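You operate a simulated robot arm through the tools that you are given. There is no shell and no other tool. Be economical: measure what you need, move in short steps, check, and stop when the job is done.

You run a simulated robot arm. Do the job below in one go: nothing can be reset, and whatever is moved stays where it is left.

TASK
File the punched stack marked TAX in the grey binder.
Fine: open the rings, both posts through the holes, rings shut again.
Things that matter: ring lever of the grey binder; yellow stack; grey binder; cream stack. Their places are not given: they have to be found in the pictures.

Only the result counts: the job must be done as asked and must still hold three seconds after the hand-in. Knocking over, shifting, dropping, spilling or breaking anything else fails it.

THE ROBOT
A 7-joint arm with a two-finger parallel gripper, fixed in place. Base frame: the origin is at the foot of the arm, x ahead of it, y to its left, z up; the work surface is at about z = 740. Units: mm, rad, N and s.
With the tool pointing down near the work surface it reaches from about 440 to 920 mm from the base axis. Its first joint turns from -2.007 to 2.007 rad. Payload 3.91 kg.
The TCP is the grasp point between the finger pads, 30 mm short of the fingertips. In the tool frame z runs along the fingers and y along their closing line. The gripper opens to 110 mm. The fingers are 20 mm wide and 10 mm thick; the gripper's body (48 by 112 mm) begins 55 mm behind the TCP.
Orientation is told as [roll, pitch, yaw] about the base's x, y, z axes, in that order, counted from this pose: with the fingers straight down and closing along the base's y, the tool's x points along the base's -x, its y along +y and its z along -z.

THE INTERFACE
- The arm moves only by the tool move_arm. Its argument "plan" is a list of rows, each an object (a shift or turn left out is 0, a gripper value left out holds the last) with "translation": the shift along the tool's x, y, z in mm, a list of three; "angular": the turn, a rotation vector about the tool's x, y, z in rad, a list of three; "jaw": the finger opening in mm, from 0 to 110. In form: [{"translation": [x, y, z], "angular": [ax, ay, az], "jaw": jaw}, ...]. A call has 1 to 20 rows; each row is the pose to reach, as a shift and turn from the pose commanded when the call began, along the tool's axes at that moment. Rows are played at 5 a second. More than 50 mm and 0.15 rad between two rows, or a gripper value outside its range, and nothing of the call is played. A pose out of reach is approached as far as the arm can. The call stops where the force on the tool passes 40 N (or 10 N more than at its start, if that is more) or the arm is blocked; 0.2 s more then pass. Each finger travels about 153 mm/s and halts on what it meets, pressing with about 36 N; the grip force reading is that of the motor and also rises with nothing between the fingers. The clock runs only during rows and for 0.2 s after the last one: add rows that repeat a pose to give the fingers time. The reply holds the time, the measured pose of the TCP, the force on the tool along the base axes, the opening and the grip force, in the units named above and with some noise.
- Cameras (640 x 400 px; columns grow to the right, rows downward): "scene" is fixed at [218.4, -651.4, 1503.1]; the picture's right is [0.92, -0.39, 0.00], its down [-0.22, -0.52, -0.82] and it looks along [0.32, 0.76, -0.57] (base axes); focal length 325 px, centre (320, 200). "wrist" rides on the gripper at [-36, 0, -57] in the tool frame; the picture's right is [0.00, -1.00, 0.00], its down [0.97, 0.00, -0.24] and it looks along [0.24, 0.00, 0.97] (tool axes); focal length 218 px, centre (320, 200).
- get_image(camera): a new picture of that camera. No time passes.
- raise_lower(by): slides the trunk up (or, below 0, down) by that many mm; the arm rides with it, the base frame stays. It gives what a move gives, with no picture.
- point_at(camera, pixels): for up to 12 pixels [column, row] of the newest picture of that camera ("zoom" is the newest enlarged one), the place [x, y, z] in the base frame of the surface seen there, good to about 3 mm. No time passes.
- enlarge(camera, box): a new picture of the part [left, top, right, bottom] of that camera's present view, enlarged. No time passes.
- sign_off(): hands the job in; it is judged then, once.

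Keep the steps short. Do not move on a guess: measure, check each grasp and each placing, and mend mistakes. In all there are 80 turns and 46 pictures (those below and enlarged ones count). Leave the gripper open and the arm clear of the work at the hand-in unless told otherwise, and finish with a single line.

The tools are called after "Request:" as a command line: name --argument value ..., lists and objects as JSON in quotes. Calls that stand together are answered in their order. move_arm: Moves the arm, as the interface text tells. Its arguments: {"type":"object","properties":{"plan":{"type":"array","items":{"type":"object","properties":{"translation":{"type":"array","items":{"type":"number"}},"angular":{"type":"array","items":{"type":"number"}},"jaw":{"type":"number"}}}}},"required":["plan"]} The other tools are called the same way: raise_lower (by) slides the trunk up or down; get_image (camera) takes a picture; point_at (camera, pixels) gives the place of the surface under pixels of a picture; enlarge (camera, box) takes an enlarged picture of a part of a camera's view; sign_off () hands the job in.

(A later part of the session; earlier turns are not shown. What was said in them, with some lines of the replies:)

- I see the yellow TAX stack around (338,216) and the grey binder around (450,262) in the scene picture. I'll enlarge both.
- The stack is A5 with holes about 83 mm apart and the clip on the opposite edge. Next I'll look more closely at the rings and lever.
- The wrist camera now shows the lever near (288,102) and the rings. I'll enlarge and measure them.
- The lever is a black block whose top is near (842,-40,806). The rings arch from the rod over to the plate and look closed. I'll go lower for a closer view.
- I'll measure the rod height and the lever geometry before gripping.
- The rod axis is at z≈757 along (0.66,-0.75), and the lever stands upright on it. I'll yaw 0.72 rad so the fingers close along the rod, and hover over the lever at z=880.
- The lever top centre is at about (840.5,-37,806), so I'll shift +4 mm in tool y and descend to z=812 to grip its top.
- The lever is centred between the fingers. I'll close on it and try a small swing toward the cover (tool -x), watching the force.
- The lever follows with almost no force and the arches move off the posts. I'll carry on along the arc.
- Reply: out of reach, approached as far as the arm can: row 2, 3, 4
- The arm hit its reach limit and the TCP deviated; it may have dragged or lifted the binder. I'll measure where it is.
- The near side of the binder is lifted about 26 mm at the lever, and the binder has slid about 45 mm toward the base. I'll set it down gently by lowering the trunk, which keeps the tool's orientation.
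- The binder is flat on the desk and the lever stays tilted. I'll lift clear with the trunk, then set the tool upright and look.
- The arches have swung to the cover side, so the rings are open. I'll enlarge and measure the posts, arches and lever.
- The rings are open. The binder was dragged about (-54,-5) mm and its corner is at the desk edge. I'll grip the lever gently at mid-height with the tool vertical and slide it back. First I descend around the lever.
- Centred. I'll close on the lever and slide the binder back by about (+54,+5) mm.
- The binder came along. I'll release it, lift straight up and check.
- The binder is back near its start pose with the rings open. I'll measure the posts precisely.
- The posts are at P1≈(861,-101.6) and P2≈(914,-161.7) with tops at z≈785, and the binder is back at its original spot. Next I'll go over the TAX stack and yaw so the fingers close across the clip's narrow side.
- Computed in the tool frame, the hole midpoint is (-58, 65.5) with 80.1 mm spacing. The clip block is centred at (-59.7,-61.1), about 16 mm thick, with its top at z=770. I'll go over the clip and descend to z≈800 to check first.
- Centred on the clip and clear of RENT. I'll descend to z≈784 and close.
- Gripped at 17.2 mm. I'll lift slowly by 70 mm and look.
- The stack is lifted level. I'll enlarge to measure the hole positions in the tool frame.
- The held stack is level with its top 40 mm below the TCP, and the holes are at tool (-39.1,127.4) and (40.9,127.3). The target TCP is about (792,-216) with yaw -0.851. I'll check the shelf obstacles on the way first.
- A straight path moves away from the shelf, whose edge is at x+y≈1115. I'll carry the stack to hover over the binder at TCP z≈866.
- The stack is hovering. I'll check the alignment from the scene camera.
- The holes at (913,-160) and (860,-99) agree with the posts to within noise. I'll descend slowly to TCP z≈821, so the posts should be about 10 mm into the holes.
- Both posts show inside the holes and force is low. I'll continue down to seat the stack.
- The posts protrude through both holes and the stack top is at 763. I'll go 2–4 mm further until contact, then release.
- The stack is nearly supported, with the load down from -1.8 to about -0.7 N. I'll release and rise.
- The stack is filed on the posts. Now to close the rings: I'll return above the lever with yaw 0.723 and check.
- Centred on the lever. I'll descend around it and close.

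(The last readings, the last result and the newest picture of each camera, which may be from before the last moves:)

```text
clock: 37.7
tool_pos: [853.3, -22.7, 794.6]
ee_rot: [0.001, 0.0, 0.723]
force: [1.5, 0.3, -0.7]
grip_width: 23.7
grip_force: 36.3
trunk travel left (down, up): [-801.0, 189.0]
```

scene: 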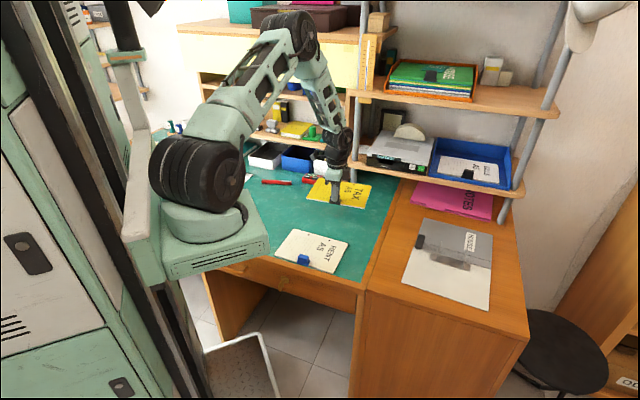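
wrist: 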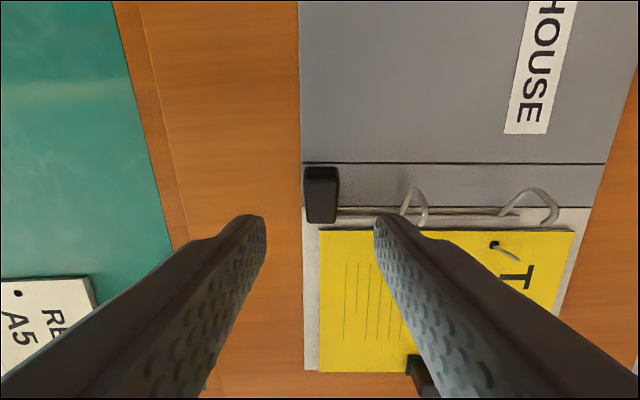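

Gripped at 23.7 mm. I'll rotate the lever back up along its arc about the rod, 0.6 rad to start.

Request:
move_arm --plan '[{"translation": [5.2, 0, -2.3], "angular": [0, -0.13, 0]}, {"translation": [10.7, 0, -4.0], "angular": [0, -0.26, 0]}, {"translation": [16.4, 0, -4.9], "angular": [0, -0.39, 0]}, {"translation": [21.2, 0, -5.1], "angular": [0, -0.5, 0]}, {"translation": [25.6, 0, -4.8], "angular": [0, -0.6, 0]}, {"translation": [25.6, 0, -4.8], "angular": [0, -0.6, 0]}]'

Request:
enlarge --camera "scene" --box '[390, 210, 510, 310]'

```text
clock: 39.1
tool_pos: [834.1, -40.1, 800.5]
ee_rot: [-0.001, -0.604, 0.724]
force: [-3.7, 7.8, 15.0]
grip_width: 23.8
grip_force: 35.5
trunk travel left (down, up): [-801.0, 189.0]
```

```text
4.00 times, centred on (450, 260) of scene
```

zoom: 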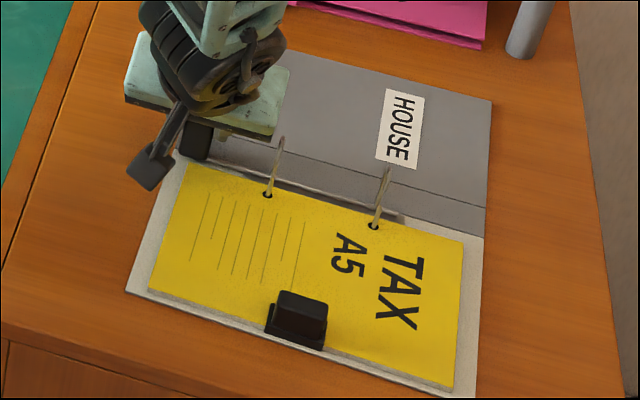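

The lever is near upright with 15 N of upward reaction. I'll release to relieve it, back the tool off along its axis and inspect.

Request:
move_arm --plan '[{"jaw": 28}, {"jaw": 44}, {"jaw": 44}, {"translation": [0, 0, -40]}, {"translation": [0, 0, -80]}, {"translation": [0, 0, -120], "angular": [0, 0.14, 0]}, {"translation": [0, 0, -130], "angular": [0, 0.28, 0]}, {"translation": [0, 0, -130], "angular": [0, 0.42, 0]}, {"translation": [0, 0, -130], "angular": [0, 0.56, 0]}, {"translation": [0, 0, -130], "angular": [0, 0.6, 0]}, {"translation": [0, 0, -130], "angular": [0, 0.6, 0]}]'

Request:
get_image --camera "wrist"

```text
clock: 41.5
tool_pos: [778.9, -90.2, 907.1]
ee_rot: [0.001, 0.0, 0.721]
force: [0.9, 0.3, -0.4]
grip_width: 43.9
grip_force: 0.0
trunk travel left (down, up): [-801.0, 189.0]
```

```text
7 pictures are left
```

wrist: 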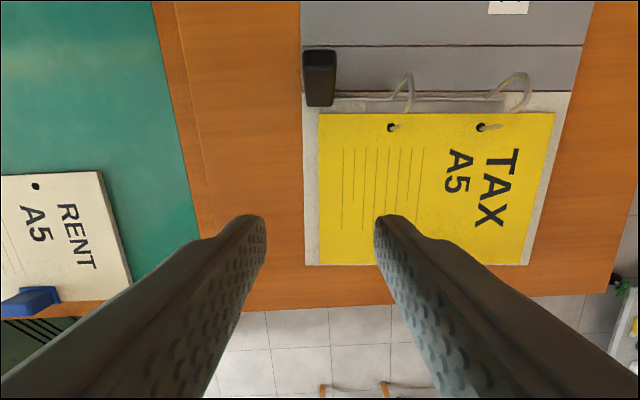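

Request:
enlarge --camera "wrist" --box '[295, 40, 555, 150]'

Request:
point_at --camera "wrist" --pixels '[[320, 53], [320, 62], [320, 75], [320, 100], [408, 76], [409, 107], [519, 75], [520, 106], [397, 127], [496, 126]]'

```text
2.46 times, centred on (425, 95) of wrist
```

zoom: 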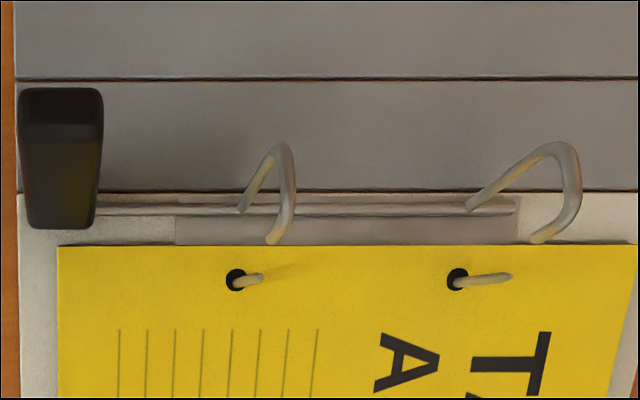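

```text
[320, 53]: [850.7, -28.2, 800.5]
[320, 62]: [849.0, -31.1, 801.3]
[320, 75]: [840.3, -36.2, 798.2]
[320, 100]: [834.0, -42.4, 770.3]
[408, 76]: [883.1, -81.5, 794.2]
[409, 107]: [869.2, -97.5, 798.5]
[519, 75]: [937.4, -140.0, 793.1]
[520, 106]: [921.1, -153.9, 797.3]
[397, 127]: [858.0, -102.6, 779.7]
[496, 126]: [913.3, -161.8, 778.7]
```

The arch ends are still about 10 mm from the posts, so the lever is still tilted about 0.25 rad. I'll re-grip it and finish the closing swing.

Request:
move_arm --plan '[{"translation": [-45, 0, 0]}, {"translation": [-90, 0, 5]}, {"translation": [-90, 0, 45]}, {"translation": [-90, 0, 80]}, {"translation": [-90, 0, 105]}, {"translation": [-90, 0, 105]}, {"translation": [-90, 0, 105], "jaw": 28}, {"translation": [-90, 0, 105], "jaw": 18}, {"translation": [-90, 0, 105], "jaw": 18}]'

```text
clock: 43.5
tool_pos: [848.6, -30.0, 801.7]
ee_rot: [0.003, 0.002, 0.722]
force: [-0.8, 1.4, 0.4]
grip_width: 23.7
grip_force: 35.8
trunk travel left (down, up): [-801.0, 189.0]
```

Request:
move_arm --plan '[{"translation": [4.4, 0, -1], "angular": [0, -0.1, 0]}, {"translation": [9.0, 0, -1.5], "angular": [0, -0.2, 0]}, {"translation": [12.4, 0, -1.5], "angular": [0, -0.27, 0]}, {"translation": [12.4, 0, -1.5], "angular": [0, -0.27, 0]}]'

Request:
get_image --camera "wrist"

```text
clock: 44.5
tool_pos: [839.7, -38.5, 805.7]
ee_rot: [-0.001, -0.272, 0.722]
force: [3.2, -4.9, 8.2]
grip_width: 23.5
grip_force: 36.0
trunk travel left (down, up): [-801.0, 189.0]
```

```text
5 pictures are left
```

wrist: 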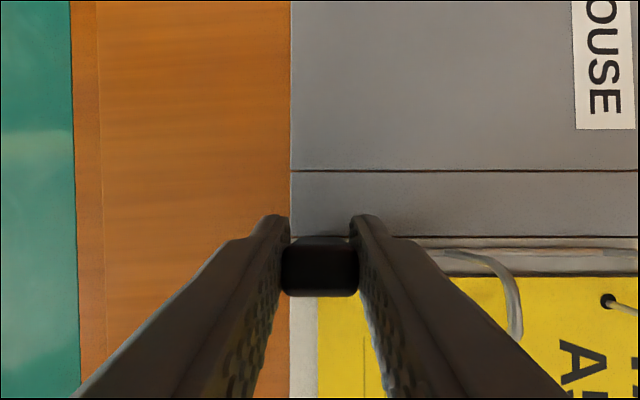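

Request:
point_at --camera "wrist" --pixels '[[517, 332], [508, 285], [490, 258], [620, 304], [609, 301], [320, 245], [320, 262], [320, 280], [320, 292]]'

```text
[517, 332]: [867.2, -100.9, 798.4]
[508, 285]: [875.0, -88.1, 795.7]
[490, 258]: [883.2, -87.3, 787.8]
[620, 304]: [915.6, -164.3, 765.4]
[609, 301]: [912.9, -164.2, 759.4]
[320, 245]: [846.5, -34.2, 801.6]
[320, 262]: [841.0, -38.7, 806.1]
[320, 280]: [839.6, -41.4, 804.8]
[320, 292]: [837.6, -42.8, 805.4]
```

The lever top matches its original upright position. I'll add a tiny extra swing to make sure it is against its stop, then release and inspect.

Request:
move_arm --plan '[{"translation": [1.3, 0, -0.6], "angular": [0, -0.03, 0]}, {"translation": [2.4, 0, -1.0], "angular": [0, -0.05, 0]}, {"translation": [2.4, 0, -1.0], "angular": [0, -0.05, 0]}]'

```text
clock: 45.3
tool_pos: [837.2, -40.4, 805.5]
ee_rot: [0.0, -0.323, 0.721]
force: [7.2, -5.0, 11.7]
grip_width: 23.7
grip_force: 36.0
trunk travel left (down, up): [-801.0, 189.0]
```

Request:
move_arm --plan '[{"jaw": 28}, {"jaw": 44}, {"jaw": 44}, {"translation": [0, 0, -40]}, {"translation": [0, 0, -80]}, {"translation": [0, 0, -120], "angular": [0, 0.14, 0]}, {"translation": [20, 0, -130], "angular": [0, 0.28, 0]}, {"translation": [30, 0, -130], "angular": [0, 0.32, 0]}, {"translation": [30, 0, -130], "angular": [0, 0.32, 0]}]'

Request:
enlarge --camera "wrist" --box '[290, 40, 570, 215]'

```text
clock: 47.3
tool_pos: [783.1, -85.4, 919.5]
ee_rot: [0.0, 0.001, 0.722]
force: [-0.3, -0.3, -0.7]
grip_width: 43.8
grip_force: 0.0
trunk travel left (down, up): [-801.0, 189.0]
```

```text
2.29 times, centred on (430, 128) of wrist
```

zoom: 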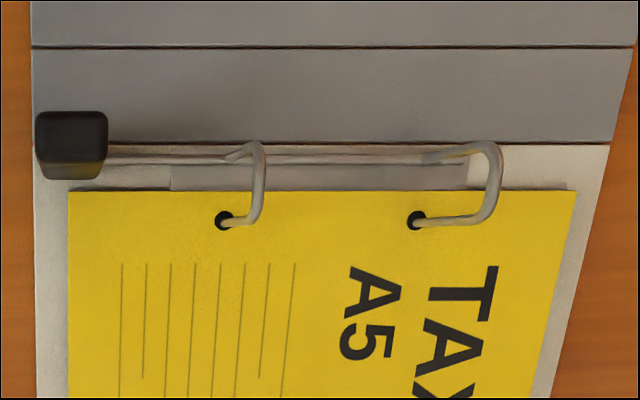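

The rings are shut, with the arches joined to the posts through both holes. I'll raise the arm clear with the fingers open and do a final check.

Request:
move_arm --plan '[{"translation": [30, 0, -45], "jaw": 110}, {"translation": [60, 0, -90]}, {"translation": [90, 0, -130]}, {"translation": [90, 0, -130]}, {"translation": [90, 0, -130]}]'

Request:
enlarge --camera "scene" --box '[390, 210, 510, 310]'

Request:
point_at --camera "zoom" --pixels '[[128, 290], [205, 120], [160, 285], [450, 380], [200, 200], [455, 250], [300, 230]]'

```text
refused: row 1 steps farther than a row can; nothing moved
```

```text
4.00 times, centred on (450, 260) of scene
```

zoom: 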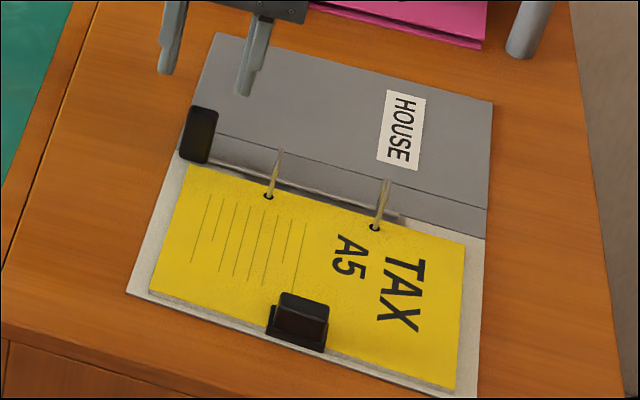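

```text
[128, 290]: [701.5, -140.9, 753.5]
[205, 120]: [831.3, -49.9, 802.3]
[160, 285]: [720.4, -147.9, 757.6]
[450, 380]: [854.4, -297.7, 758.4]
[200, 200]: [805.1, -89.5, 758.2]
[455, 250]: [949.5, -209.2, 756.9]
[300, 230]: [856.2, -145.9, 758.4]
```

Stack flat, binder in place, rings shut. I'll raise the arm in smaller steps.

Request:
move_arm --plan '[{"translation": [15, 0, -35]}, {"translation": [30, 0, -70]}, {"translation": [45, 0, -105]}, {"translation": [60, 0, -140], "jaw": 110}, {"translation": [60, 0, -140]}, {"translation": [60, 0, -140]}]'

Request:
enlarge --camera "wrist" --box '[260, 0, 580, 200]'

```text
clock: 48.7
tool_pos: [738.1, -126.3, 1059.1]
ee_rot: [0.002, -0.001, 0.722]
force: [-1.5, -0.2, -0.1]
grip_width: 110.0
grip_force: 0.1
trunk travel left (down, up): [-801.0, 189.0]
```

```text
2.00 times, centred on (420, 100) of wrist
```

zoom: 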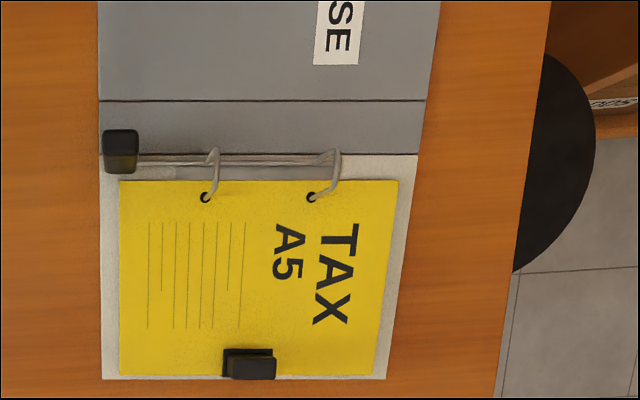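

The rings are still shut through both holes and the arm is clear, so I'll hand in.

Request:
sign_off

```text
The job is handed in.
```

The TAX stack is filed in the grey binder with both posts through its holes and the rings shut; while opening the rings I accidentally dragged and partly lifted the binder about 55 mm, then slid it back to within a few mm of where it started.
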